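You operate a simulated robot arm through the tools that you are given. There is no shell and no other tool. Be economical: measure what you need, move in short steps, check, and stop when the job is done.

You are at the controls of a simulated two-armed robot. One attempt, no reset.

JOB
Hold the reject box on the top of the bench under the wall rack steady with one hand and put the tape roll in it with the other. Take the cream narrow panel from the top of the bench under the wall rack and put it on the roller bed. Take the quilted pad from the top of the island bench and put it on the green mat. Take the blue tape tab from the shelf under the packing bench and leave it in the cone tray. Open the breaker cover. The order is free. Set down upright: tape tab.

It is judged by the outcome, as a careful person would: the job done as asked, and still so three seconds after it is handed in. It fails if anything else is knocked over, pushed out of place, dropped, spilled or broken. Lids that push on must go on centred and level and be pressed home; caps that screw on are set level and turned clockwise until they are tight.

ROBOT AND FRAMES
Two 7-joint arms with two-finger parallel grippers on one trunk, on a base that drives. Base frame: it is fixed to the floor where the robot stands at the start and does not move with it; the origin is under the middle of the robot, x ahead of it, y to its left, z up. Units: mm, degrees, N and s.
The left shoulder is at the start at [50, 177, 1144], the right one opposite. With the tool pointing down near the work surface each hand reaches from about 100 to 480 mm from the robot's upright axis, wherever it stands, measured 20 degrees to its own side. Places, roughly: breaker cover [-11100, 6000, 1800]; cone tray (47x24x14 cm) [-2700, -2100, 400]; green mat (24x24 cm) [-7680, 2040, 800]; narrow panel [1750, 1000, 750]; quilted pad [-3250, 0, 750]; reject box [1250, 750, 750]; roller bed [-1200, -900, 800]; tape roll (6x6x3 cm) [800, 0, 1100]; tape tab [-2500, -2000, 500]. Payload 3.43 kg a hand.
The tool frame of a hand sits at the grasp point between the pads (the TCP): z along the fingers, y along the line on which they close. The tips reach 34 mm beyond it. Largest opening 128 mm; finger width 24, thickness 12; the body of the gripper, 48 by 130 mm, starts 96 mm behind the TCP.
Orientation is that of the tool frame in the base frame, as a unit quaternion [x, y, z, w]. With the fingers straight down and closing along the base's y, the tool's x points along the base's -x, its y along +y and its z along -z.

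CONTROLS
- The arms move only by the tool arm_command. It takes "left_commands", "right_commands" or both (then of equal length, played together; a hand with none holds still); each is a list of rows, each an object of numbers (a shift or turn left out is 0, a gripper value left out holds the last): "hand": the gripper command, from -1 (fully open) to 1 (shut), values between in proportion; "tx", "ty", "tz": the shift along the tool's x, y, z in mm; "wx", "wy", "wz": the turn, a rotation vector about the tool's x, y, z in degrees. In form: [{"hand": .., "tx": .., "ty": .., "tz": .., "wx": .., "wy": .., "wz": ..}, ...]. A call has 1 to 12 rows; each row shifts and turns the commanded pose from where the row before left it, along the tool's axes as they then stand. A row lasts 0.2 s, in which the tool goes at most 50 mm and 8.6 degrees; a call with a longer step from one row to the next is refused whole, and so is a gripper value outside its range. A pose out of reach is approached as far as the arm can. The call stops where the force on the tool passes 40 N (or 10 N more than at its start, if that is more) or the arm is blocked; 0.2 s more then pass. Each finger travels about 108 mm/s and halts on what it meets, pressing with about 44 N; the grip force reading is that of the motor and also rises with nothing between the fingers. The clock runs only during rows and for 0.2 s after the last one: add rows that do not move to give the fingers time. It gives the time, the measured TCP pose, the force on the tool (base axes), the opening and the grip force at its end, in the units of the frame above (readings bear some noise), with the torque about the TCP (base axes, N m) and any sound that the robot's microphone picked up.
- Cameras (640 x 400 px; columns grow to the right, rows downward): "scene" is now at [153.2, 14.5, 1371.1]; the picture's right is [0.18, -0.98, 0.00], its down [0.10, 0.02, -0.99] and it looks along [0.98, 0.18, 0.10] (base axes); focal length 265 px, centre (320, 200). "left" rides on the left gripper at [76, 11, -160] in its tool frame; the picture's right is [-0.15, 0.99, 0.00], its down [-0.88, -0.13, -0.46] and it looks along [-0.45, -0.07, 0.89] (tool axes); focal length 234 px, centre (320, 200). "right" rides on the right gripper at [76, -11, -160] in its tool frame; the picture's right is [0.15, 0.99, 0.00], its down [-0.88, 0.13, -0.46] and it looks along [-0.45, 0.07, 0.89] (tool axes); focal length 234 px, centre (320, 200). There is no depth. A picture from a camera that has moved, and an enlarged one, comes with that camera's place and axes in the base frame and with its lens.
- get_image(camera): a new picture of that camera. No time passes.
- raise_lower(by): slides the trunk up (or, below 0, down) by that many mm; the arms and the scene camera ride with it, the base frame stays. It gives what a move gives, with no picture.
- drive_base(legs): drives the robot by 1 to 6 legs, each [ahead, turn to the left] in mm and degrees, along the robot's own axes; the way and the turn of a leg run together, so that a leg with both is an arc; at most 1500 mm and 180 degrees a leg. The arms and the cameras ride along, it lands a little off, and it stops where it bumps. It gives what a move gives.
- turn_head(pan, tilt): turns the head with the scene camera to pan (to the left, within 80 degrees either way) and tilt (down, from -29 to 69), counted from straight ahead of the robot. It gives what a move gives.
- zoom(camera, box): a new picture of the part [left, top, right, bottom] of that camera's present view, enlarged. No time passes.
- job_done(): hands the job in; it is judged then, once.

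Work in short steps. Places have to be worked out from the pictures, the camera data and where the tool is seen: move nearer, look again, correct. Check each grasp and each placing, and mend what went wrong. You have 165 turns and 122 pictures in all, those below and enlarged ones among them. Open the grippers and draw the arms clear of the work before you hand the job in, unless the task says otherwise; then end with one line.

The tools are called after "Call:" as a command line: name --argument value ..., lists and objects as JSON in quotes. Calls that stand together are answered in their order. arm_command: Moves the arms, as the interface text tells. Its arguments: {"type":"object","properties":{"left_commands":{"type":"array","items":{"type":"object","properties":{"hand":{"type":"number"},"tx":{"type":"number"},"ty":{"type":"number"},"tz":{"type":"number"},"wx":{"type":"number"},"wy":{"type":"number"},"wz":{"type":"number"}}}},"right_commands":{"type":"array","items":{"type":"object","properties":{"hand":{"type":"number"},"tx":{"type":"number"},"ty":{"type":"number"},"tz":{"type":"number"},"wx":{"type":"number"},"wy":{"type":"number"},"wz":{"type":"number"}}}}},"required":[]} The other tools are called the same way: raise_lower (by) slides the trunk up or down; drive_base (legs) drives the base; turn_head (pan, tilt) turns the head that bears the scene camera; get_image (camera) takes a picture; zoom (camera, box) takes an enlarged picture of a part of a camera's view; job_done () hands the job in.

At the start:

```text
clock: 0.0
left_eef_pos: [387.3, 208.8, 1304.0]
left_tcp_rot: [-0.001, 1.0, -0.001, 0.001]
left_force: [0.3, -0.2, 0.4]
left_torque: [0.0, 0.03, 0.02]
left_finger_gap: 127.9
left_gripper_force: 0.0
right_eef_pos: [353.6, -117.5, 1345.4]
right_tcp_rot: [0.001, 1.0, 0.0, 0.0]
right_force: [-0.2, -0.5, -0.2]
right_torque: [0.01, 0.0, 0.03]
right_finger_gap: 128.0
right_gripper_force: 0.0
trunk travel left (down, up): [-315.0, 86.0]
robot x, y, heading: [-2.1, 1.7, -0.1]
head pan, tilt: [10.6, -5.7]
```

scene: 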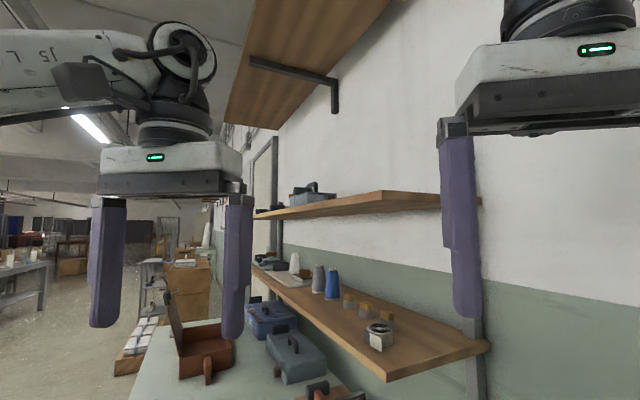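
right: 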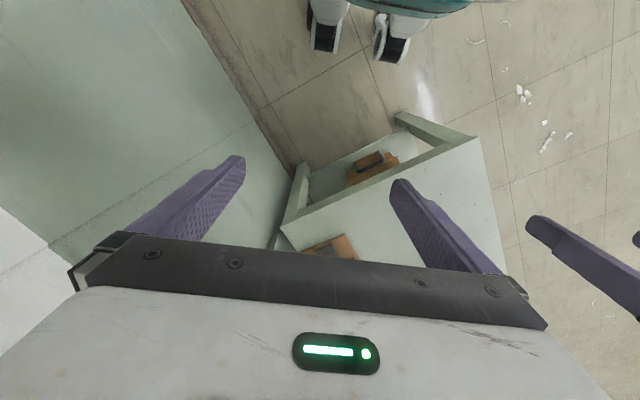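
left: 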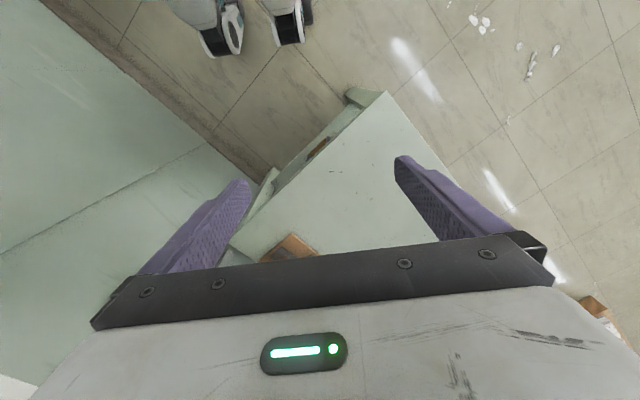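

The tape roll seems to sit on the wall shelf, near [845,-5,1115]. I'll look down and left to see the bench under it.

Call:
turn_head --pan 30 --tilt 25

Call:
get_image --camera "scene"

Call:
turn_head --pan -10 --tilt 25

Call:
get_image --camera "scene"

```text
clock: 1.0
left_eef_pos: [388.2, 209.4, 1305.7]
left_tcp_rot: [-0.001, 1.0, 0.0, 0.0]
left_force: [0.2, 0.1, -0.4]
left_torque: [0.02, -0.01, -0.04]
left_finger_gap: 128.2
left_gripper_force: 0.1
right_eef_pos: [354.9, -118.2, 1344.9]
right_tcp_rot: [0.0, 1.0, -0.001, 0.001]
right_force: [0.2, 0.1, 0.4]
right_torque: [0.02, 0.01, 0.0]
right_finger_gap: 128.0
right_gripper_force: 0.1
trunk travel left (down, up): [-315.0, 86.0]
robot x, y, heading: [-1.5, 2.0, -0.2]
head pan, tilt: [30.0, 25.0]
```

```text
118 pictures are left
camera scene: at [147.4, 44.6, 1321.9], right [0.5, -0.87, 0.0], down [-0.37, -0.21, -0.91], along [0.79, 0.45, -0.42], focal length 265 px, centre (320, 200)
```

scene: 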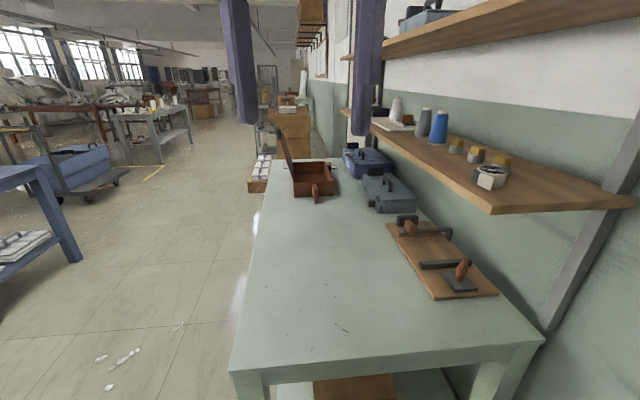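

```text
clock: 2.0
left_eef_pos: [387.8, 210.3, 1305.6]
left_tcp_rot: [-0.001, 1.0, -0.001, 0.0]
left_force: [-0.3, -0.5, 1.2]
left_torque: [0.01, -0.02, -0.01]
left_finger_gap: 128.1
left_gripper_force: 0.0
right_eef_pos: [354.2, -117.1, 1346.5]
right_tcp_rot: [0.0, 1.0, 0.0, 0.001]
right_force: [-0.6, -0.2, -0.1]
right_torque: [-0.02, 0.0, -0.02]
right_finger_gap: 128.1
right_gripper_force: 0.1
trunk travel left (down, up): [-315.0, 86.0]
robot x, y, heading: [-0.8, -2.9, 0.0]
head pan, tilt: [-10.0, 25.0]
```

```text
117 pictures are left
camera scene: at [158.3, -17.3, 1321.9], right [-0.17, -0.98, 0.0], down [-0.42, 0.07, -0.91], along [0.89, -0.16, -0.42], focal length 265 px, centre (320, 200)
```

scene: 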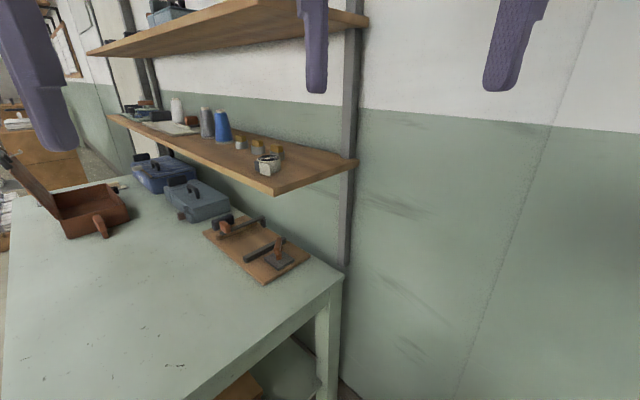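

Now a closer look at the tape roll and the box area before approaching.

Call:
turn_head --pan 20 --tilt 20

Call:
zoom --camera "scene" --box '[180, 80, 500, 280]'

```text
clock: 3.0
left_eef_pos: [387.2, 209.1, 1305.2]
left_tcp_rot: [-0.001, 1.0, -0.001, 0.0]
left_force: [-0.4, 0.3, 0.8]
left_torque: [-0.03, 0.04, 0.01]
left_finger_gap: 128.2
left_gripper_force: 0.1
right_eef_pos: [353.4, -117.6, 1345.7]
right_tcp_rot: [0.0, 1.0, 0.0, 0.0]
right_force: [-0.9, -0.2, -0.5]
right_torque: [0.01, 0.0, 0.0]
right_finger_gap: 127.9
right_gripper_force: 0.1
trunk travel left (down, up): [-315.0, 86.0]
robot x, y, heading: [1.0, -1.4, -0.0]
head pan, tilt: [20.0, 20.0]
```

```text
2.00 times, centred on (340, 180) of scene
camera zoom: at [155.1, 30.4, 1329.9], right [0.34, -0.94, 0.0], down [-0.32, -0.12, -0.94], along [0.88, 0.32, -0.34], focal length 529 px, centre (280, 240)
```

zoom: 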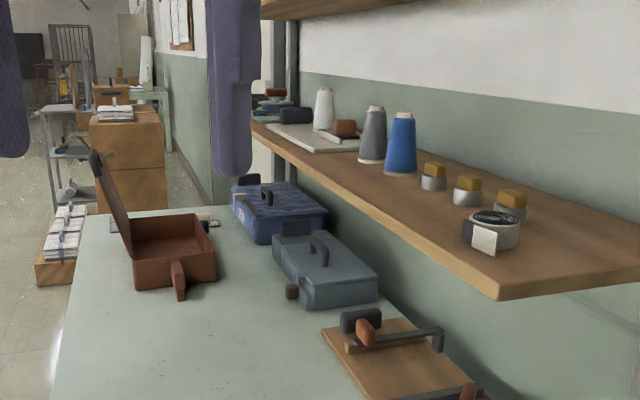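

The roll stands at about [844,-7,1107], on a shelf at about z 1092. I'll drive ahead a little, pitch the right hand up to point forward, 30° below level, and look with its camera.

Call:
drive_base --legs '[[170, 0]]'

Call:
arm_command --right_commands '[{"hand": -1, "wy": -8.5}, {"wy": -8.5}, {"wy": -8.5}, {"wy": -8.5}, {"wy": -8.5}, {"wy": -8.5}, {"wy": -8.5}, {}]'

Call:
get_image --camera "right"

```text
clock: 4.4
left_eef_pos: [556.5, 210.2, 1305.0]
left_tcp_rot: [-0.002, 1.0, -0.001, 0.0]
left_force: [-0.1, -0.3, -0.2]
left_torque: [0.01, 0.02, -0.02]
left_finger_gap: 128.0
left_gripper_force: 0.0
right_eef_pos: [524.4, -116.2, 1345.3]
right_tcp_rot: [0.0, 1.0, 0.0, 0.0]
right_force: [1.3, -0.6, 0.3]
right_torque: [0.02, 0.0, 0.01]
right_finger_gap: 128.0
right_gripper_force: 0.0
trunk travel left (down, up): [-315.0, 86.0]
robot x, y, heading: [171.7, -1.1, 0.1]
head pan, tilt: [20.0, 20.0]
```

```text
clock: 6.2
left_eef_pos: [556.6, 210.2, 1305.2]
left_tcp_rot: [-0.002, 1.0, 0.0, 0.0]
left_force: [0.7, -0.6, 0.0]
left_torque: [-0.03, 0.04, 0.0]
left_finger_gap: 128.0
left_gripper_force: 0.1
right_eef_pos: [522.9, -116.5, 1345.3]
right_tcp_rot: [0.0, 0.868, 0.001, 0.497]
right_force: [-0.4, -0.4, -0.1]
right_torque: [0.01, -0.03, 0.03]
right_finger_gap: 128.1
right_gripper_force: 0.0
trunk travel left (down, up): [-315.0, 86.0]
robot x, y, heading: [167.4, 0.6, -0.1]
head pan, tilt: [20.0, 20.0]
```

```text
115 pictures are left
camera right: at [346.8, -128.0, 1360.9], right [-0.08, 0.99, -0.12], down [0.05, 0.13, 0.99], along [1.0, 0.07, -0.06], focal length 234 px, centre (320, 200)
```

right: 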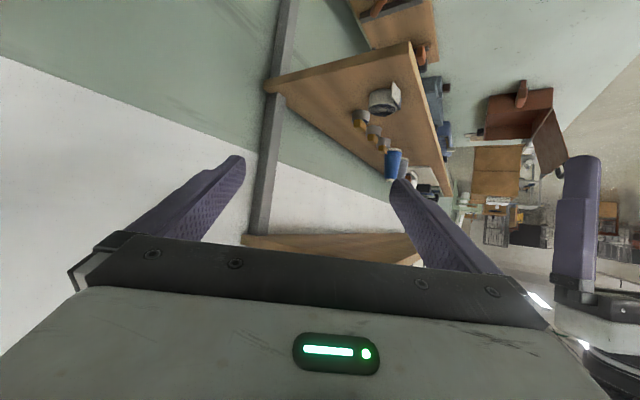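

Triangulating the two views puts the roll at roughly [772,-3,1134]. I'll move the hand closer, above and short of it, then look again.

Call:
arm_command --right_commands '[{"tx": 12, "ty": 22.6, "tz": 32}, {"tx": 12, "ty": 22.6, "tz": 32}, {"tx": 12, "ty": 22.6, "tz": 32}, {"tx": 12, "ty": 22.6, "tz": 32}, {"tx": 12, "ty": 22.6, "tz": 32}, {}]'

Call:
get_image --camera "right"

Call:
get_image --camera "scene"

```text
clock: 7.6
left_eef_pos: [556.2, 210.3, 1305.0]
left_tcp_rot: [-0.002, 1.0, 0.0, 0.0]
left_force: [0.7, 0.1, 0.6]
left_torque: [0.02, -0.01, -0.01]
left_finger_gap: 128.2
left_gripper_force: 0.0
right_eef_pos: [629.7, -2.5, 1213.0]
right_tcp_rot: [0.0, 0.868, 0.001, 0.497]
right_force: [-0.6, 0.1, 0.1]
right_torque: [0.0, -0.01, -0.01]
right_finger_gap: 127.7
right_gripper_force: 0.1
trunk travel left (down, up): [-315.0, 86.0]
robot x, y, heading: [171.5, 0.1, 0.1]
head pan, tilt: [20.0, 20.0]
```

```text
114 pictures are left
camera right: at [453.8, -14.9, 1228.4], right [-0.08, 0.99, -0.12], down [0.05, 0.13, 0.99], along [1.0, 0.07, -0.06], focal length 234 px, centre (320, 200)
```

right: 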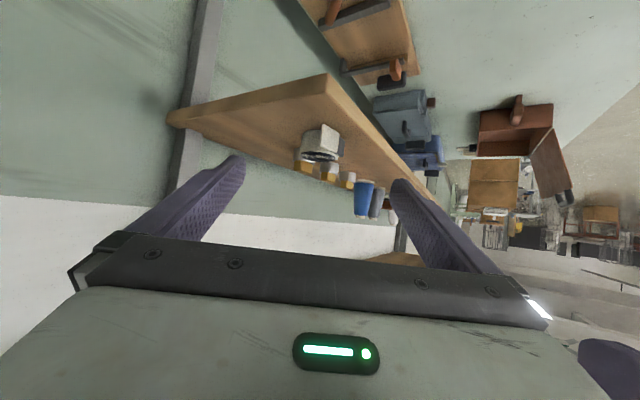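

```text
113 pictures are left
camera scene: at [323.3, 30.6, 1330.0], right [0.34, -0.94, 0.0], down [-0.32, -0.12, -0.94], along [0.88, 0.32, -0.34], focal length 265 px, centre (320, 200)
```

scene: 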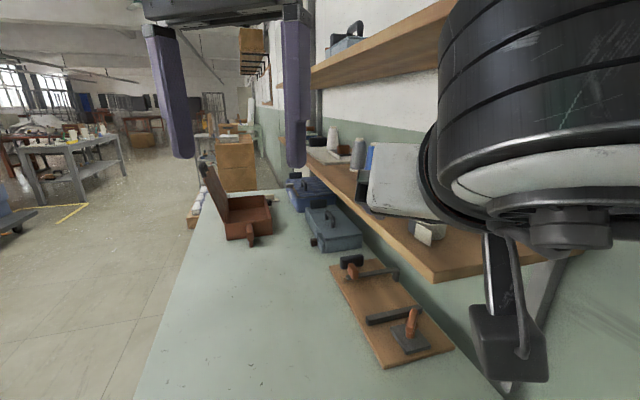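

Second triangulation gives the roll centre at about [757,-3,1135]. I'll level the hand to 20° and come just short of it.

Call:
arm_command --right_commands '[{"wy": -5}, {"wy": -5}, {"tx": 12.3, "tz": 36.4}, {"tx": 12.3, "tz": 36.4}, {}]'

Call:
get_image --camera "right"

Call:
zoom --camera "scene" --box '[300, 120, 540, 320]'

```text
clock: 8.8
left_eef_pos: [555.0, 210.6, 1306.1]
left_tcp_rot: [-0.002, 1.0, -0.001, 0.0]
left_force: [0.0, -0.4, 0.2]
left_torque: [-0.02, 0.01, 0.0]
left_finger_gap: 127.9
left_gripper_force: 0.0
right_eef_pos: [688.7, -3.6, 1162.7]
right_tcp_rot: [0.001, 0.821, 0.0, 0.571]
right_force: [-0.9, -0.5, 0.8]
right_torque: [-0.03, -0.01, 0.02]
right_finger_gap: 127.7
right_gripper_force: 0.2
trunk travel left (down, up): [-315.0, 86.0]
robot x, y, heading: [168.5, 4.1, 0.0]
head pan, tilt: [20.0, 20.0]
```

```text
112 pictures are left
camera right: at [514.2, -15.7, 1147.4], right [-0.05, 0.99, -0.14], down [-0.12, 0.13, 0.98], along [0.99, 0.07, 0.11], focal length 234 px, centre (320, 200)
```

right: 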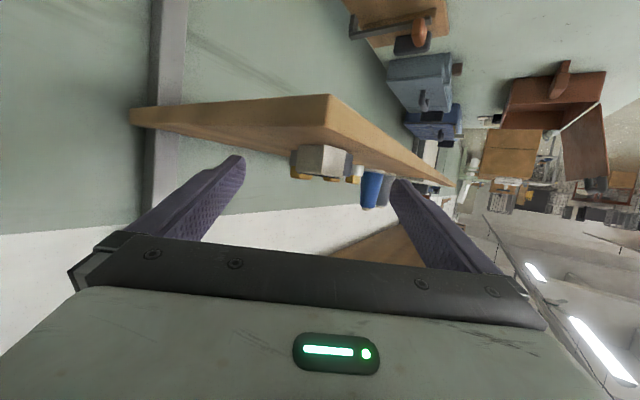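

```text
2.00 times, centred on (420, 220) of scene
camera zoom: at [323.4, 30.9, 1330.0], right [0.34, -0.94, 0.0], down [-0.32, -0.12, -0.94], along [0.88, 0.32, -0.34], focal length 529 px, centre (120, 160)
```

zoom: 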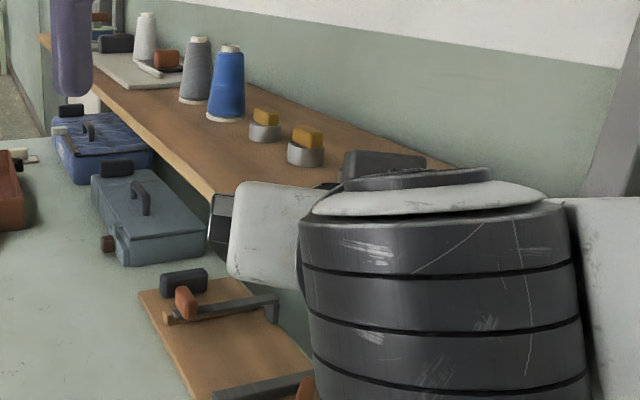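

The roll spans z 1120–1150 at y≈-4, x≈757. I'll advance to TCP [742,-4,1150] and close.

Call:
arm_command --right_commands '[{"tx": -3, "tz": 27}, {"tx": -3, "tz": 27}, {}, {"hand": 1}, {"hand": 1}, {"hand": 1}, {"hand": 1}]'

Call:
get_image --camera "right"

```text
clock: 10.4
left_eef_pos: [555.6, 209.9, 1304.7]
left_tcp_rot: [-0.001, 1.0, -0.001, -0.001]
left_force: [-0.9, -0.6, 0.1]
left_torque: [0.01, 0.01, 0.03]
left_finger_gap: 128.3
left_gripper_force: 0.0
right_eef_pos: [744.0, -3.8, 1150.7]
right_tcp_rot: [-0.001, 0.821, 0.001, 0.571]
right_force: [0.0, 0.1, 0.4]
right_torque: [0.02, 0.02, -0.04]
right_finger_gap: 52.0
right_gripper_force: 43.8
trunk travel left (down, up): [-315.0, 86.0]
robot x, y, heading: [165.1, -0.2, 0.2]
head pan, tilt: [20.0, 20.0]
```

```text
110 pictures are left
camera right: at [567.4, -15.6, 1134.3], right [-0.05, 0.99, -0.14], down [-0.12, 0.13, 0.98], along [0.99, 0.07, 0.11], focal length 234 px, centre (320, 200)
```

right: 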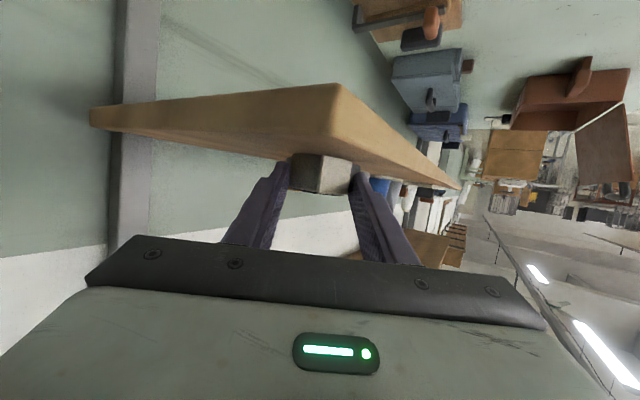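

The grip holds at 52 mm. Lifting and backing out over the shelf.

Call:
arm_command --right_commands '[{"tx": -28, "tz": -10}, {"tx": -28, "tz": -10}, {"tx": 13, "tz": -38}, {"tx": 13, "tz": -38}, {"tx": 13, "tz": -38}, {"tx": 13, "tz": -38}, {"tx": 13, "tz": -38}, {}]'

Call:
get_image --camera "right"

```text
clock: 12.4
left_eef_pos: [556.2, 209.9, 1304.7]
left_tcp_rot: [-0.002, 1.0, -0.001, 0.001]
left_force: [0.0, -0.4, 0.2]
left_torque: [0.03, -0.02, 0.0]
left_finger_gap: 128.3
left_gripper_force: 0.0
right_eef_pos: [566.9, -26.1, 1191.8]
right_tcp_rot: [0.027, 0.831, -0.049, 0.553]
right_force: [0.3, -0.2, -0.5]
right_torque: [0.03, 0.05, -0.04]
right_finger_gap: 52.0
right_gripper_force: 43.9
trunk travel left (down, up): [-315.0, 86.0]
robot x, y, heading: [167.9, -0.4, -0.1]
head pan, tilt: [20.0, 20.0]
stopped in row 8 (right hand): the arm was blocked; the commanded pose is now the measured one
```

```text
109 pictures are left
camera right: at [391.3, -20.0, 1183.5], right [0.04, 0.98, -0.19], down [-0.06, 0.19, 0.98], along [1.0, -0.03, 0.07], focal length 234 px, centre (320, 200)
```

right: 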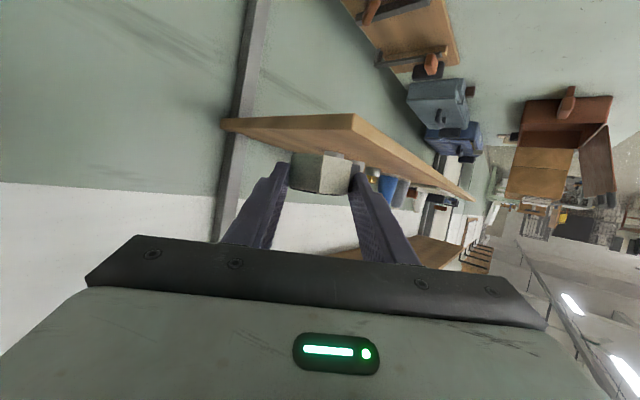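

The roll is out and held; the arm hit its own fold limit. I'll swing the hand right and pitch back to pointing down.

Call:
arm_command --right_commands '[{"ty": -25, "wy": 8}, {"ty": -25, "wy": 8}, {"ty": -25, "wy": 8}, {"ty": -20, "wy": 8}, {"wy": 8}, {"wy": 8}, {"wy": 8}, {"wy": 8}, {}]'

```text
clock: 14.4
left_eef_pos: [556.0, 210.9, 1305.9]
left_tcp_rot: [-0.001, 1.0, -0.001, 0.0]
left_force: [0.5, -0.6, -0.6]
left_torque: [-0.03, 0.0, 0.03]
left_finger_gap: 128.0
left_gripper_force: 0.1
right_eef_pos: [557.4, -119.5, 1195.8]
right_tcp_rot: [0.049, 0.998, -0.026, 0.03]
right_force: [-0.5, -0.1, -1.0]
right_torque: [-0.02, 0.01, -0.01]
right_finger_gap: 51.9
right_gripper_force: 44.2
trunk travel left (down, up): [-315.0, 86.0]
robot x, y, heading: [164.9, 1.4, -0.1]
head pan, tilt: [20.0, 20.0]
```

Roll is held pointing down. Now I'll drive round the bench corner to stand in front of the box, facing the wall (heading about -54.5°).

Call:
drive_base --legs '[[-200, 0], [0, 80], [700, 0], [0, -49.6], [908, 0], [0, -85]]'

Call:
turn_head --pan 0 --tilt 40

Call:
get_image --camera "scene"

```text
clock: 33.2
left_eef_pos: [1241.6, 963.4, 1304.5]
left_tcp_rot: [0.458, 0.889, -0.001, -0.001]
left_force: [-0.1, 0.0, 0.3]
left_torque: [0.0, 0.0, -0.02]
left_finger_gap: 128.0
left_gripper_force: 0.0
right_eef_pos: [972.9, 769.4, 1196.5]
right_tcp_rot: [0.5, 0.865, -0.038, 0.014]
right_force: [0.1, 0.4, -1.2]
right_torque: [0.01, -0.01, -0.01]
right_finger_gap: 51.0
right_gripper_force: 43.9
trunk travel left (down, up): [-315.0, 86.0]
robot x, y, heading: [848.1, 1156.5, -54.6]
head pan, tilt: [20.0, 20.0]
```

```text
clock: 34.0
left_eef_pos: [1242.2, 961.3, 1305.1]
left_tcp_rot: [0.458, 0.889, -0.002, -0.001]
left_force: [1.0, -0.5, 0.2]
left_torque: [0.03, 0.0, -0.03]
left_finger_gap: 128.1
left_gripper_force: 0.1
right_eef_pos: [972.6, 769.9, 1196.7]
right_tcp_rot: [0.5, 0.865, -0.038, 0.014]
right_force: [-0.4, 0.8, -0.1]
right_torque: [-0.01, -0.02, 0.0]
right_finger_gap: 51.2
right_gripper_force: 43.8
trunk travel left (down, up): [-315.0, 86.0]
robot x, y, heading: [848.0, 1156.8, -54.6]
head pan, tilt: [0.0, 40.0]
```

```text
108 pictures are left
camera scene: at [933.9, 1027.8, 1298.6], right [-0.81, -0.58, 0.0], down [-0.37, 0.52, -0.77], along [0.45, -0.62, -0.64], focal length 265 px, centre (320, 200)
```

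scene: 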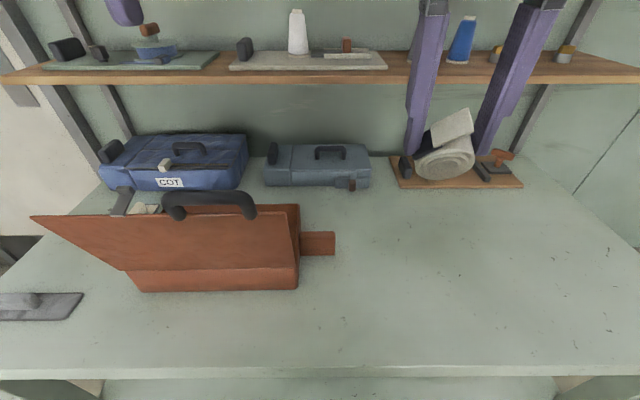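

The box sits with its open lid toward me, about 230 mm left of my heading. Checking inside with the left hand camera, which is nearly overhead.

Call:
get_image --camera "left"

```text
107 pictures are left
camera left: at [1207.0, 1029.6, 1464.6], right [0.89, 0.46, 0.0], down [0.41, -0.79, 0.46], along [0.21, -0.41, -0.89], focal length 234 px, centre (320, 200)
```

left: 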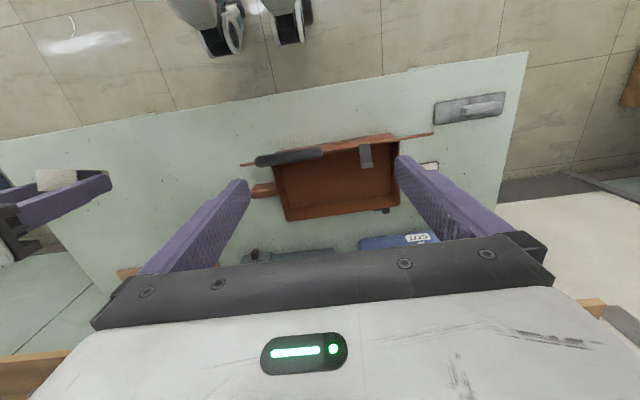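

From this overhead view the box opening runs from about (1180,785)–(1445,980) on the hinge side to (1295,630)–(1575,832) on the back, with the rim near z 840. I'll raise the trunk, shift left along the bench, then close in.

Call:
raise_lower --by 80

Call:
drive_base --legs '[[0, 90], [200, 0], [0, -90], [140, 0]]'

Call:
get_image --camera "left"

Call:
get_image --camera "scene"

```text
clock: 35.2
left_eef_pos: [1241.5, 960.7, 1383.9]
left_tcp_rot: [0.458, 0.889, -0.001, 0.001]
left_force: [-0.1, -0.5, 0.0]
left_torque: [0.03, 0.01, -0.03]
left_finger_gap: 128.0
left_gripper_force: 0.0
right_eef_pos: [973.6, 768.6, 1278.4]
right_tcp_rot: [0.5, 0.865, -0.039, 0.014]
right_force: [0.5, 0.1, -0.3]
right_torque: [-0.05, 0.02, -0.01]
right_finger_gap: 51.2
right_gripper_force: 43.8
trunk travel left (down, up): [-395.0, 6.0]
robot x, y, heading: [843.5, 1154.3, -54.3]
head pan, tilt: [0.0, 40.0]
```

```text
clock: 45.3
left_eef_pos: [1454.6, 973.1, 1384.6]
left_tcp_rot: [0.474, 0.88, -0.001, -0.001]
left_force: [0.2, 0.0, 0.2]
left_torque: [-0.08, -0.07, 0.01]
left_finger_gap: 127.8
left_gripper_force: 0.0
right_eef_pos: [1179.5, 790.8, 1277.7]
right_tcp_rot: [0.518, 0.854, -0.039, 0.013]
right_force: [-0.6, 0.3, -0.4]
right_torque: [-0.02, -0.02, -0.01]
right_finger_gap: 51.0
right_gripper_force: 44.2
trunk travel left (down, up): [-395.0, 6.0]
robot x, y, heading: [1066.7, 1178.2, -56.6]
head pan, tilt: [0.0, 40.0]
stopped in leg 4: the robot was blocked; the commanded pose is now the measured one
```

```text
106 pictures are left
camera left: at [1423.5, 1042.3, 1544.3], right [0.91, 0.42, 0.0], down [0.38, -0.81, 0.46], along [0.19, -0.41, -0.89], focal length 234 px, centre (320, 200)
```

left: 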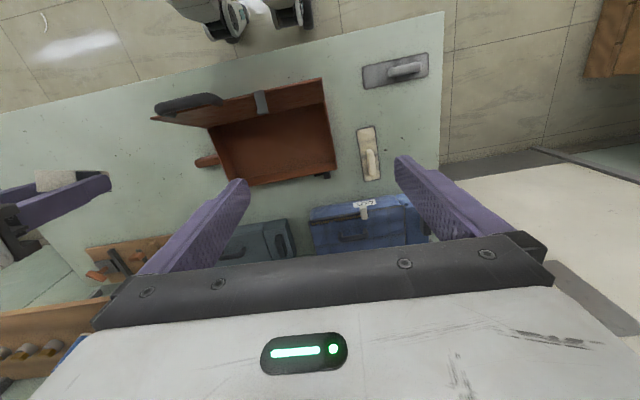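

```text
105 pictures are left
camera scene: at [1150.1, 1051.5, 1378.9], right [-0.84, -0.55, 0.0], down [-0.35, 0.54, -0.77], along [0.42, -0.64, -0.64], focal length 265 px, centre (320, 200)
```

scene: 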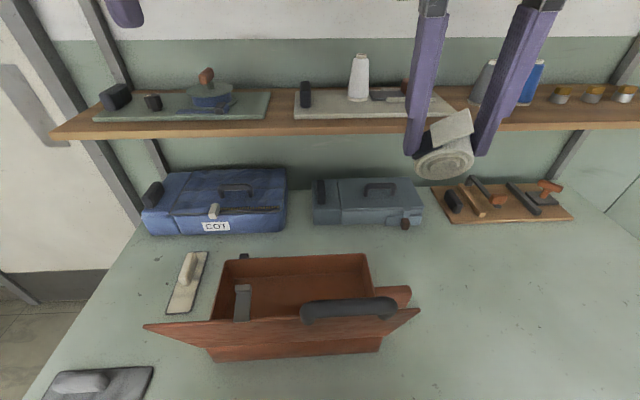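

Blocked at the bench edge, about 230 mm from my axis, which is close enough. The box's +s end wall is at about (1515,910), and the cream panel with its handle is just beyond it. I'll bring the left hand above that wall.

Call:
drive_base --legs '[[-12, 0]]'

Call:
arm_command --left_commands '[{"hand": -1, "tx": -46, "ty": 8, "wz": -2}, {"tx": -46, "ty": 8}, {"tz": 45}, {"tz": 45}, {"tz": 45}, {"tz": 45}, {"tz": 45}, {"tz": 45}, {"tz": 45}, {"tz": 45}, {"tz": 40}, {}]'

Call:
get_image --camera "left"

Call:
get_image --camera "scene"

```text
clock: 46.1
left_eef_pos: [1450.9, 980.6, 1383.5]
left_tcp_rot: [0.473, 0.881, 0.001, -0.001]
left_force: [-0.1, 0.1, -0.6]
left_torque: [-0.03, 0.0, -0.01]
left_finger_gap: 127.7
left_gripper_force: 0.1
right_eef_pos: [1175.2, 799.9, 1276.0]
right_tcp_rot: [0.518, 0.855, -0.038, 0.012]
right_force: [-0.1, -0.1, -0.6]
right_torque: [0.01, 0.01, -0.01]
right_finger_gap: 50.8
right_gripper_force: 43.9
trunk travel left (down, up): [-395.0, 6.0]
robot x, y, heading: [1065.2, 1186.3, -56.7]
head pan, tilt: [0.0, 40.0]
```

```text
clock: 48.7
left_eef_pos: [1516.9, 917.1, 982.1]
left_tcp_rot: [0.459, 0.888, -0.001, 0.0]
left_force: [-1.6, 0.1, -0.2]
left_torque: [0.03, 0.01, 0.0]
left_finger_gap: 127.9
left_gripper_force: 0.1
right_eef_pos: [1174.3, 799.5, 1276.0]
right_tcp_rot: [0.518, 0.855, -0.038, 0.013]
right_force: [0.4, 0.4, -0.6]
right_torque: [-0.03, -0.01, -0.01]
right_finger_gap: 50.9
right_gripper_force: 44.1
trunk travel left (down, up): [-395.0, 6.0]
robot x, y, heading: [1061.0, 1189.7, -56.8]
head pan, tilt: [0.0, 40.0]
```

```text
104 pictures are left
camera left: at [1482.3, 984.6, 1142.4], right [0.89, 0.45, 0.0], down [0.4, -0.79, 0.45], along [0.21, -0.41, -0.89], focal length 234 px, centre (320, 200)
```

left: 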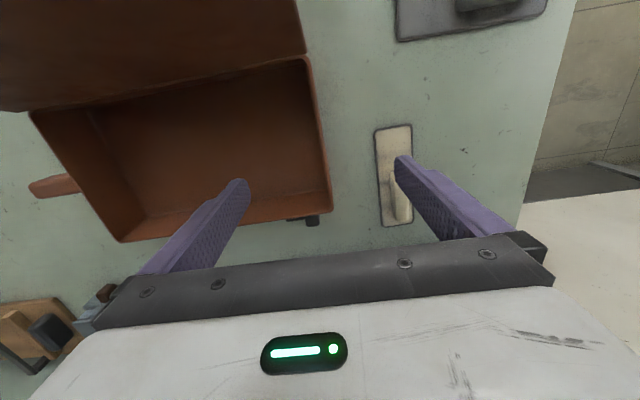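

```text
103 pictures are left
camera scene: at [1144.9, 1059.3, 1378.6], right [-0.84, -0.55, 0.0], down [-0.35, 0.54, -0.77], along [0.42, -0.64, -0.64], focal length 265 px, centre (320, 200)
```

scene: 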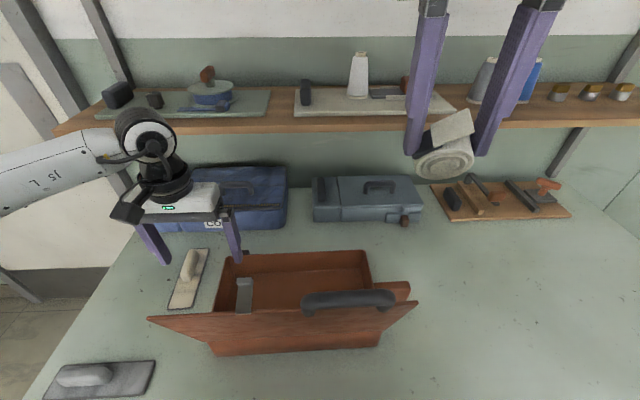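

The wall midpoint is at (1518,916) and the TCP is right over it. I'll narrow the fingers somewhat, descend 130 mm to straddle the wall, then close.

Call:
arm_command --left_commands '[{"hand": -0.25}, {"tz": 40}, {"tz": 40}, {"tz": 25}, {"tz": 25}, {}]'

Call:
get_image --camera "left"

```text
clock: 50.1
left_eef_pos: [1515.4, 916.5, 852.5]
left_tcp_rot: [0.459, 0.888, 0.001, -0.001]
left_force: [-0.2, -0.2, -0.8]
left_torque: [0.0, 0.0, 0.02]
left_finger_gap: 80.0
left_gripper_force: 0.1
right_eef_pos: [1174.1, 799.5, 1276.5]
right_tcp_rot: [0.518, 0.855, -0.038, 0.013]
right_force: [0.6, -1.0, 0.0]
right_torque: [0.01, -0.01, -0.02]
right_finger_gap: 51.0
right_gripper_force: 44.2
trunk travel left (down, up): [-395.0, 6.0]
robot x, y, heading: [1063.6, 1194.7, -56.7]
head pan, tilt: [0.0, 40.0]
```

```text
102 pictures are left
camera left: at [1480.6, 983.0, 1012.5], right [0.89, 0.45, 0.0], down [0.4, -0.79, 0.45], along [0.2, -0.4, -0.89], focal length 234 px, centre (320, 200)
```

left: 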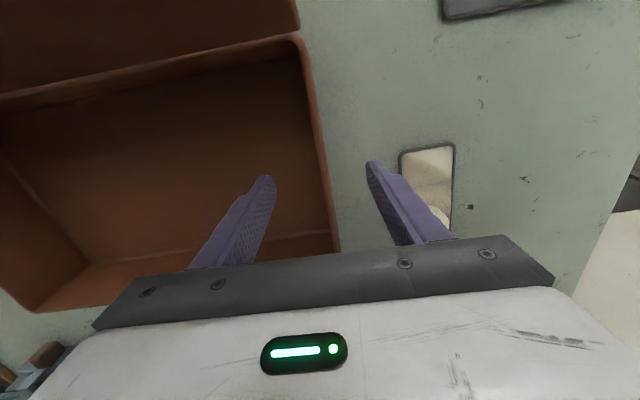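

The wall is centred between the fingers. Closing on it.

Call:
arm_command --left_commands '[{"hand": 1}, {"hand": 1}, {"hand": 1}, {"hand": 1}]'

Call:
get_image --camera "left"

Call:
get_image --camera "right"

```text
clock: 51.1
left_eef_pos: [1514.8, 915.2, 853.6]
left_tcp_rot: [0.459, 0.889, 0.0, -0.001]
left_force: [1.6, -0.9, -0.4]
left_torque: [-0.02, -0.07, 0.45]
left_finger_gap: 4.7
left_gripper_force: 39.1
right_eef_pos: [1174.6, 799.3, 1276.4]
right_tcp_rot: [0.518, 0.855, -0.038, 0.012]
right_force: [0.6, -0.1, -1.0]
right_torque: [-0.01, -0.01, 0.01]
right_finger_gap: 51.0
right_gripper_force: 44.3
trunk travel left (down, up): [-395.0, 6.0]
robot x, y, heading: [1062.6, 1188.9, -56.7]
head pan, tilt: [0.0, 40.0]
```

```text
101 pictures are left
camera left: at [1480.7, 982.7, 1012.8], right [0.89, 0.45, 0.0], down [0.41, -0.79, 0.45], along [0.2, -0.4, -0.89], focal length 234 px, centre (320, 200)
```

left: 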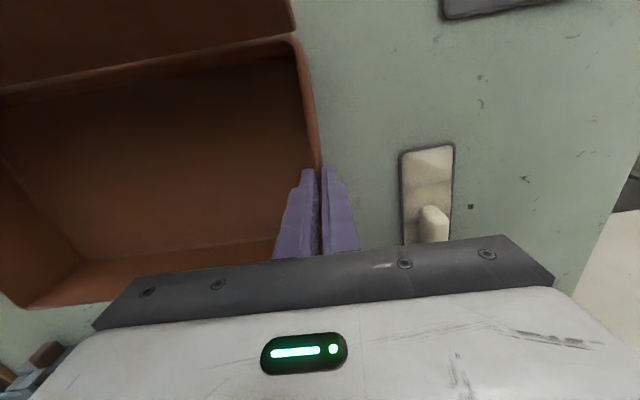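

```text
100 pictures are left
camera right: at [1133.1, 872.5, 1431.1], right [0.81, 0.59, -0.06], down [0.53, -0.68, 0.5], along [0.25, -0.44, -0.86], focal length 234 px, centre (320, 200)
```

right: 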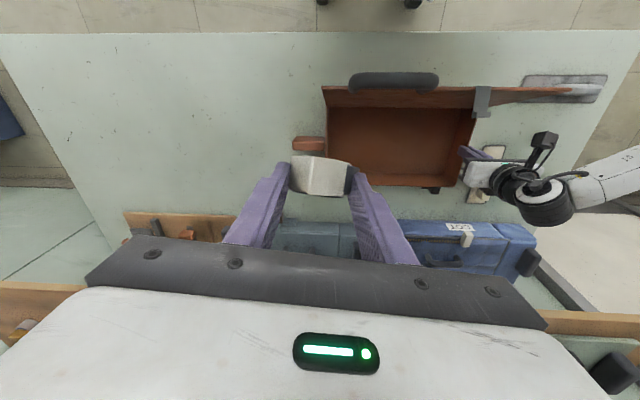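

The box wall is gripped (4.7 mm). Now the right hand goes over the box interior to about (1330,773).

Call:
arm_command --right_commands '[{"tx": -28, "ty": 27.5}, {"tx": -28, "ty": 27.5}, {"tx": -28, "ty": 27.5}, {"tx": -28, "ty": 27.5}, {"tz": 45}, {"tz": 45}, {"tz": 45}, {}]'

Call:
get_image --camera "scene"

Call:
get_image --camera "right"

```text
clock: 52.9
left_eef_pos: [1515.6, 913.8, 852.9]
left_tcp_rot: [0.459, 0.889, 0.001, -0.001]
left_force: [0.8, -0.8, 0.0]
left_torque: [-0.21, -0.12, 0.14]
left_finger_gap: 4.5
left_gripper_force: 39.3
right_eef_pos: [1321.6, 739.6, 1142.5]
right_tcp_rot: [0.518, 0.854, -0.037, 0.012]
right_force: [0.4, 0.1, -0.3]
right_torque: [0.0, 0.01, 0.02]
right_finger_gap: 51.2
right_gripper_force: 44.1
trunk travel left (down, up): [-395.0, 6.0]
robot x, y, heading: [1062.9, 1193.4, -56.4]
head pan, tilt: [0.0, 40.0]
```

```text
99 pictures are left
camera scene: at [1145.2, 1059.2, 1378.5], right [-0.84, -0.55, 0.0], down [-0.35, 0.54, -0.77], along [0.42, -0.64, -0.64], focal length 265 px, centre (320, 200)
```

scene: 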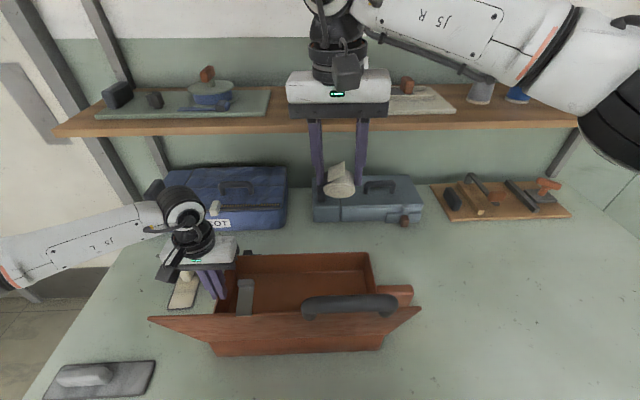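

```text
98 pictures are left
camera right: at [1279.9, 813.0, 1297.0], right [0.81, 0.59, -0.06], down [0.53, -0.68, 0.5], along [0.25, -0.44, -0.86], focal length 234 px, centre (320, 200)
```

right: 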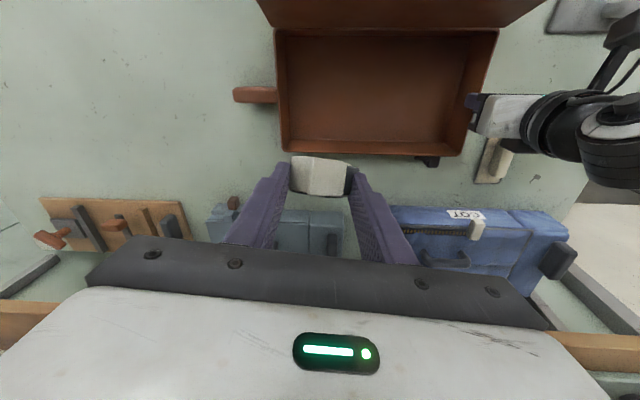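

The hand is just about over the box; I'll lower it while correcting forward and sideways, stopping at about z 860 to check.

Call:
arm_command --right_commands '[{"tx": 4.5, "ty": 5.2, "tz": 40}, {"tx": 4.5, "ty": 5.2, "tz": 40}, {"tx": 4.5, "ty": 5.2, "tz": 40}, {"tx": 4.5, "ty": 5.2, "tz": 40}, {"tx": 4.5, "ty": 5.2, "tz": 40}, {"tx": 4.5, "ty": 5.2, "tz": 40}, {"tx": 4.5, "ty": 5.2, "tz": 40}, {}]'

Call:
get_image --camera "right"

Call:
get_image --camera "scene"

```text
clock: 54.7
left_eef_pos: [1515.4, 914.5, 853.3]
left_tcp_rot: [0.458, 0.889, 0.001, -0.002]
left_force: [0.6, 0.2, 0.5]
left_torque: [0.22, 0.15, 0.09]
left_finger_gap: 4.6
left_gripper_force: 38.7
right_eef_pos: [1333.2, 763.0, 856.1]
right_tcp_rot: [0.518, 0.855, -0.038, 0.012]
right_force: [0.1, 0.1, -0.8]
right_torque: [0.02, -0.04, 0.0]
right_finger_gap: 50.9
right_gripper_force: 43.9
trunk travel left (down, up): [-395.0, 6.0]
robot x, y, heading: [1064.7, 1188.9, -56.9]
head pan, tilt: [0.0, 40.0]
```

```text
97 pictures are left
camera right: at [1291.1, 837.1, 1012.0], right [0.81, 0.59, -0.06], down [0.53, -0.68, 0.5], along [0.25, -0.44, -0.86], focal length 234 px, centre (320, 200)
```

right: 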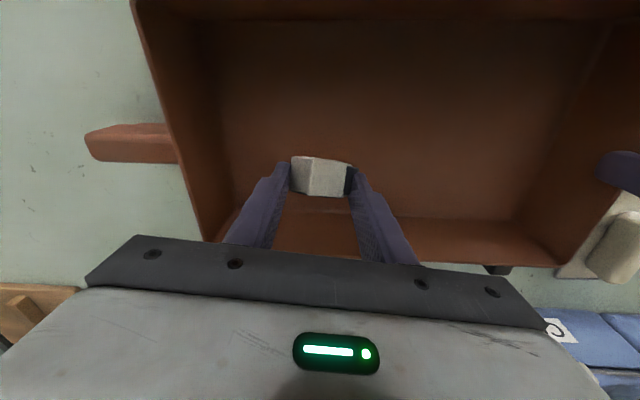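

```text
96 pictures are left
camera scene: at [1145.2, 1059.2, 1378.5], right [-0.84, -0.55, 0.0], down [-0.35, 0.54, -0.77], along [0.42, -0.64, -0.64], focal length 265 px, centre (320, 200)
```

scene: 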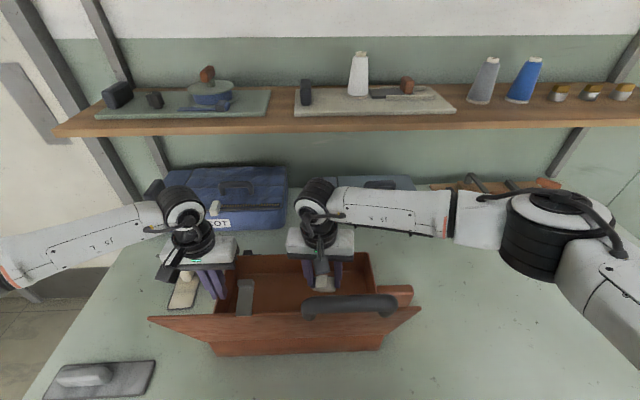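

It's well inside. Lowering gently to the floor of the box.

Call:
arm_command --right_commands '[{"tz": 14}, {"tz": 10}, {"tz": 6}, {"tz": 5}, {}]'

Call:
get_image --camera "right"

```text
clock: 55.9
left_eef_pos: [1515.8, 914.4, 851.7]
left_tcp_rot: [0.458, 0.889, 0.001, -0.001]
left_force: [0.3, -0.1, 0.0]
left_torque: [0.18, 0.07, 0.1]
left_finger_gap: 4.7
left_gripper_force: 39.2
right_eef_pos: [1332.0, 761.7, 824.0]
right_tcp_rot: [0.518, 0.854, -0.039, 0.012]
right_force: [0.3, 0.1, 0.8]
right_torque: [0.03, -0.02, 0.02]
right_finger_gap: 50.9
right_gripper_force: 43.7
trunk travel left (down, up): [-395.0, 6.0]
robot x, y, heading: [1064.1, 1189.4, -56.4]
head pan, tilt: [0.0, 40.0]
```

```text
95 pictures are left
camera right: at [1291.0, 835.5, 979.2], right [0.81, 0.59, -0.06], down [0.53, -0.68, 0.5], along [0.25, -0.44, -0.86], focal length 234 px, centre (320, 200)
```

right: 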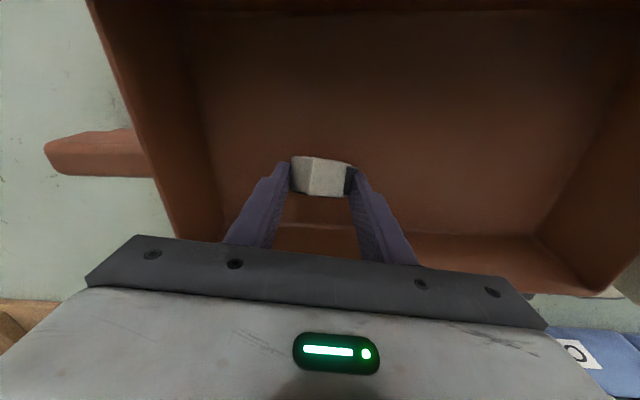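

Still no contact; a few more small steps down until I feel the floor.

Call:
arm_command --right_commands '[{"tz": 4}, {"tz": 4}, {"tz": 3}, {}]'

```text
clock: 56.5
left_eef_pos: [1515.9, 915.6, 852.4]
left_tcp_rot: [0.458, 0.889, 0.001, 0.0]
left_force: [1.0, 1.2, 5.5]
left_torque: [0.1, 0.03, 0.09]
left_finger_gap: 4.5
left_gripper_force: 39.2
right_eef_pos: [1334.3, 761.0, 822.6]
right_tcp_rot: [0.518, 0.854, -0.037, 0.014]
right_force: [-2.9, 1.1, 8.4]
right_torque: [0.12, 0.11, -0.01]
right_finger_gap: 50.8
right_gripper_force: 44.0
trunk travel left (down, up): [-395.0, 6.0]
robot x, y, heading: [1063.9, 1192.2, -56.9]
head pan, tilt: [0.0, 40.0]
stopped in row 3 (right hand): the force on the tool passed its limit (the readings are from after the stop); the commanded pose is now the measured one
```

Contact felt. I'll release slowly and retract straight up.

Call:
arm_command --right_commands '[{"hand": 0.1}, {"hand": -0.1}, {"hand": -0.1}, {"tz": -20}, {"tz": -40}, {"tz": -40}, {"tz": -40}, {"tz": -40}, {"tz": -40}, {}]'

Call:
get_image --camera "right"

```text
clock: 58.7
left_eef_pos: [1514.9, 916.6, 852.6]
left_tcp_rot: [0.458, 0.889, 0.001, 0.0]
left_force: [4.3, 4.3, 20.7]
left_torque: [0.23, 0.02, 0.18]
left_finger_gap: 4.6
left_gripper_force: 39.0
right_eef_pos: [1336.5, 778.8, 1039.5]
right_tcp_rot: [0.518, 0.855, -0.037, 0.013]
right_force: [0.2, -0.4, -1.4]
right_torque: [0.01, 0.04, -0.02]
right_finger_gap: 70.6
right_gripper_force: 0.1
trunk travel left (down, up): [-395.0, 6.0]
robot x, y, heading: [1059.1, 1188.9, -56.7]
head pan, tilt: [0.0, 40.0]
```

```text
94 pictures are left
camera right: at [1294.2, 852.9, 1194.2], right [0.81, 0.59, -0.06], down [0.53, -0.68, 0.5], along [0.25, -0.44, -0.86], focal length 234 px, centre (320, 200)
```

right: 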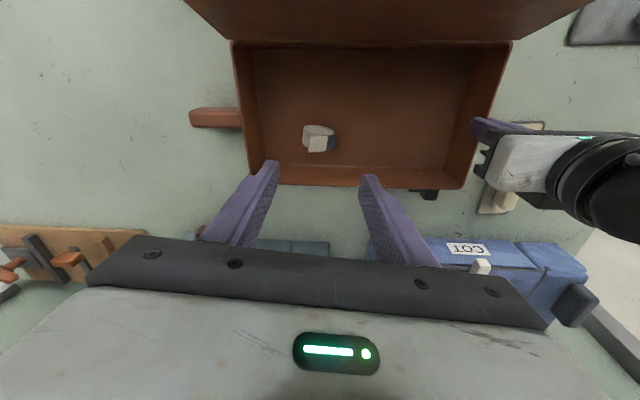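

The roll rests in the box. Releasing the left hand from the wall and raising both hands.

Call:
arm_command --left_commands '[{"hand": -0.25}, {"hand": -0.25}, {"hand": -0.25}, {"tz": -40}, {"tz": -45}, {"tz": -45}, {"tz": -45}, {"tz": -45}, {"tz": -45}, {}]' --right_commands '[{}, {"tz": -45}, {"tz": -45}, {"tz": -45}, {"tz": -45}, {}, {}, {}, {}, {}]'

Call:
get_image --camera "scene"

Call:
get_image --camera "left"

```text
clock: 60.9
left_eef_pos: [1515.8, 914.4, 1115.4]
left_tcp_rot: [0.458, 0.889, 0.0, -0.002]
left_force: [0.2, -0.1, -0.7]
left_torque: [-0.04, 0.02, -0.03]
left_finger_gap: 80.0
left_gripper_force: 0.1
right_eef_pos: [1341.7, 794.6, 1221.8]
right_tcp_rot: [0.518, 0.854, -0.037, 0.012]
right_force: [-0.1, -0.4, 0.1]
right_torque: [-0.02, 0.02, 0.03]
right_finger_gap: 70.6
right_gripper_force: 0.0
trunk travel left (down, up): [-395.0, 6.0]
robot x, y, heading: [1061.3, 1189.6, -56.7]
head pan, tilt: [0.0, 40.0]
```

```text
93 pictures are left
camera scene: at [1145.2, 1059.2, 1378.5], right [-0.84, -0.55, 0.0], down [-0.35, 0.54, -0.77], along [0.42, -0.64, -0.64], focal length 265 px, centre (320, 200)
```

scene: 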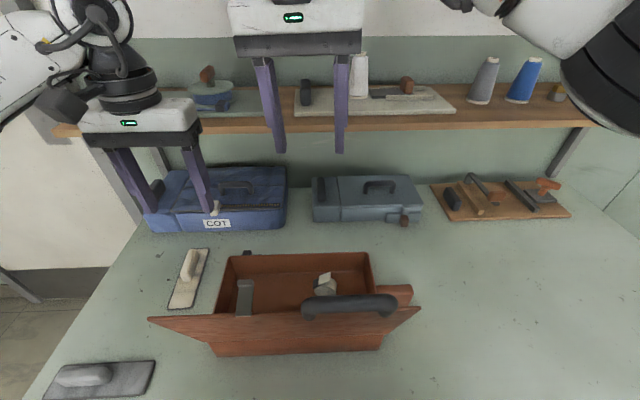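

```text
92 pictures are left
camera left: at [1481.5, 982.5, 1276.5], right [0.89, 0.45, 0.0], down [0.41, -0.79, 0.45], along [0.21, -0.4, -0.89], focal length 234 px, centre (320, 200)
```

left: 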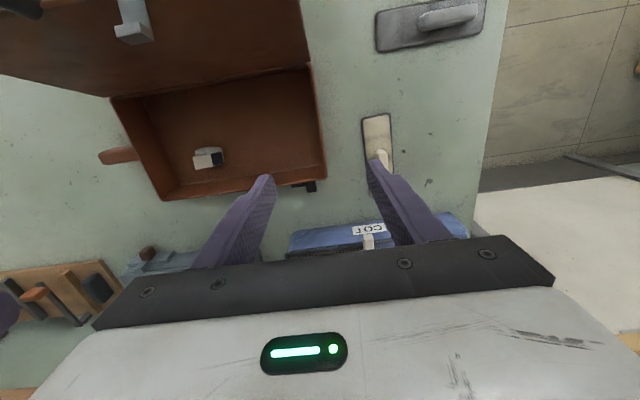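

Tape roll is done. The cream panel's handle is at roughly (1672,898). I'll bring the left hand above it, fingers closing across the handle.

Call:
arm_command --left_commands '[{"hand": -0.25, "tx": -26, "ty": 29.5}, {"tx": -26, "ty": 29.5}, {"tx": -26, "ty": 29.5}, {"tx": -26, "ty": 29.5}, {"tz": 40}, {"tz": 40}, {"tz": 40}, {"tz": 40}, {}]'

Call:
get_image --camera "left"

```text
clock: 62.9
left_eef_pos: [1673.0, 898.8, 957.0]
left_tcp_rot: [0.458, 0.889, 0.002, -0.001]
left_force: [0.3, 0.2, -0.1]
left_torque: [0.02, -0.01, -0.02]
left_finger_gap: 80.2
left_gripper_force: 0.1
right_eef_pos: [1340.3, 791.8, 1222.2]
right_tcp_rot: [0.518, 0.854, -0.039, 0.013]
right_force: [0.1, 0.2, 0.3]
right_torque: [0.02, -0.02, 0.03]
right_finger_gap: 70.2
right_gripper_force: 0.0
trunk travel left (down, up): [-395.0, 6.0]
robot x, y, heading: [1063.0, 1188.9, -56.9]
head pan, tilt: [0.0, 40.0]
```

```text
91 pictures are left
camera left: at [1637.3, 964.6, 1116.4], right [0.89, 0.46, 0.0], down [0.41, -0.79, 0.45], along [0.21, -0.4, -0.89], focal length 234 px, centre (320, 200)
```

left: 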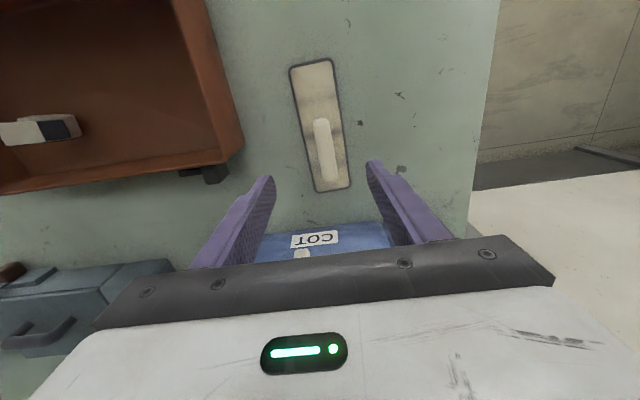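

The handle is centred at about (1684,893), aligned with the tool. Descending to grip it just above the panel face.

Call:
arm_command --left_commands '[{"tx": -9, "ty": 6, "tz": 35}, {"tz": 40}, {"tz": 40}, {"tz": 30}, {"tz": 10}, {}]'

Call:
get_image --camera "left"

```text
clock: 64.3
left_eef_pos: [1682.5, 894.3, 801.5]
left_tcp_rot: [0.458, 0.889, 0.001, -0.001]
left_force: [0.5, -0.1, -0.1]
left_torque: [-0.03, 0.01, -0.02]
left_finger_gap: 80.2
left_gripper_force: 0.1
right_eef_pos: [1340.4, 793.2, 1221.5]
right_tcp_rot: [0.518, 0.855, -0.037, 0.011]
right_force: [0.5, 0.0, 0.3]
right_torque: [0.02, -0.03, 0.0]
right_finger_gap: 70.3
right_gripper_force: 0.1
trunk travel left (down, up): [-395.0, 6.0]
robot x, y, heading: [1060.3, 1190.9, -57.0]
head pan, tilt: [0.0, 40.0]
```

```text
90 pictures are left
camera left: at [1646.3, 962.0, 960.6], right [0.89, 0.46, 0.0], down [0.41, -0.79, 0.45], along [0.21, -0.4, -0.89], focal length 234 px, centre (320, 200)
```

left: 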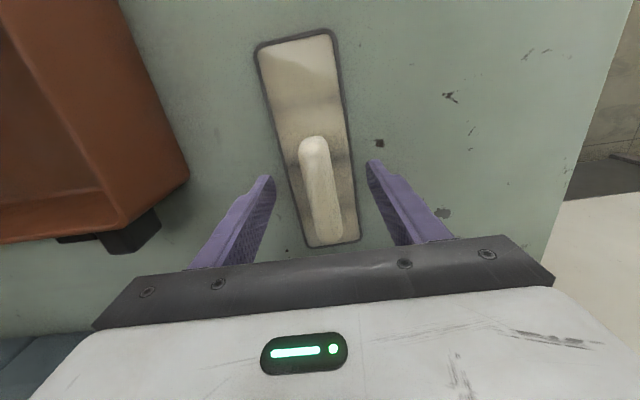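

Handle is between the fingers. Closing, then lifting.

Call:
arm_command --left_commands '[{"hand": 1}, {"hand": 1}, {"hand": 1}, {"hand": 1}, {"hand": 1}, {"tz": -15}, {"tz": -30}, {"tz": -45}, {"tz": -45}, {"tz": -45}, {}]'

Call:
get_image --camera "left"

```text
clock: 66.7
left_eef_pos: [1683.1, 895.6, 982.4]
left_tcp_rot: [0.458, 0.889, 0.002, -0.003]
left_force: [-0.1, 0.0, -0.4]
left_torque: [-0.02, 0.01, 0.01]
left_finger_gap: 22.7
left_gripper_force: 44.7
right_eef_pos: [1341.4, 792.8, 1223.0]
right_tcp_rot: [0.518, 0.854, -0.037, 0.013]
right_force: [0.8, -1.1, 0.7]
right_torque: [-0.02, 0.0, -0.02]
right_finger_gap: 70.3
right_gripper_force: 0.0
trunk travel left (down, up): [-395.0, 6.0]
robot x, y, heading: [1065.6, 1191.7, -57.0]
head pan, tilt: [0.0, 40.0]
```

```text
89 pictures are left
camera left: at [1647.8, 962.1, 1142.4], right [0.89, 0.45, 0.0], down [0.41, -0.79, 0.45], along [0.21, -0.4, -0.89], focal length 234 px, centre (320, 200)
```

left: 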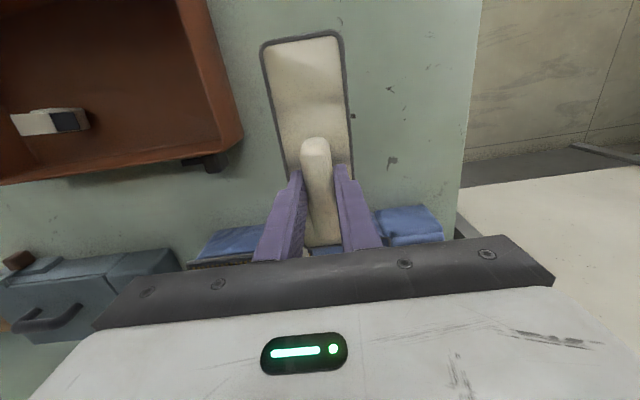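

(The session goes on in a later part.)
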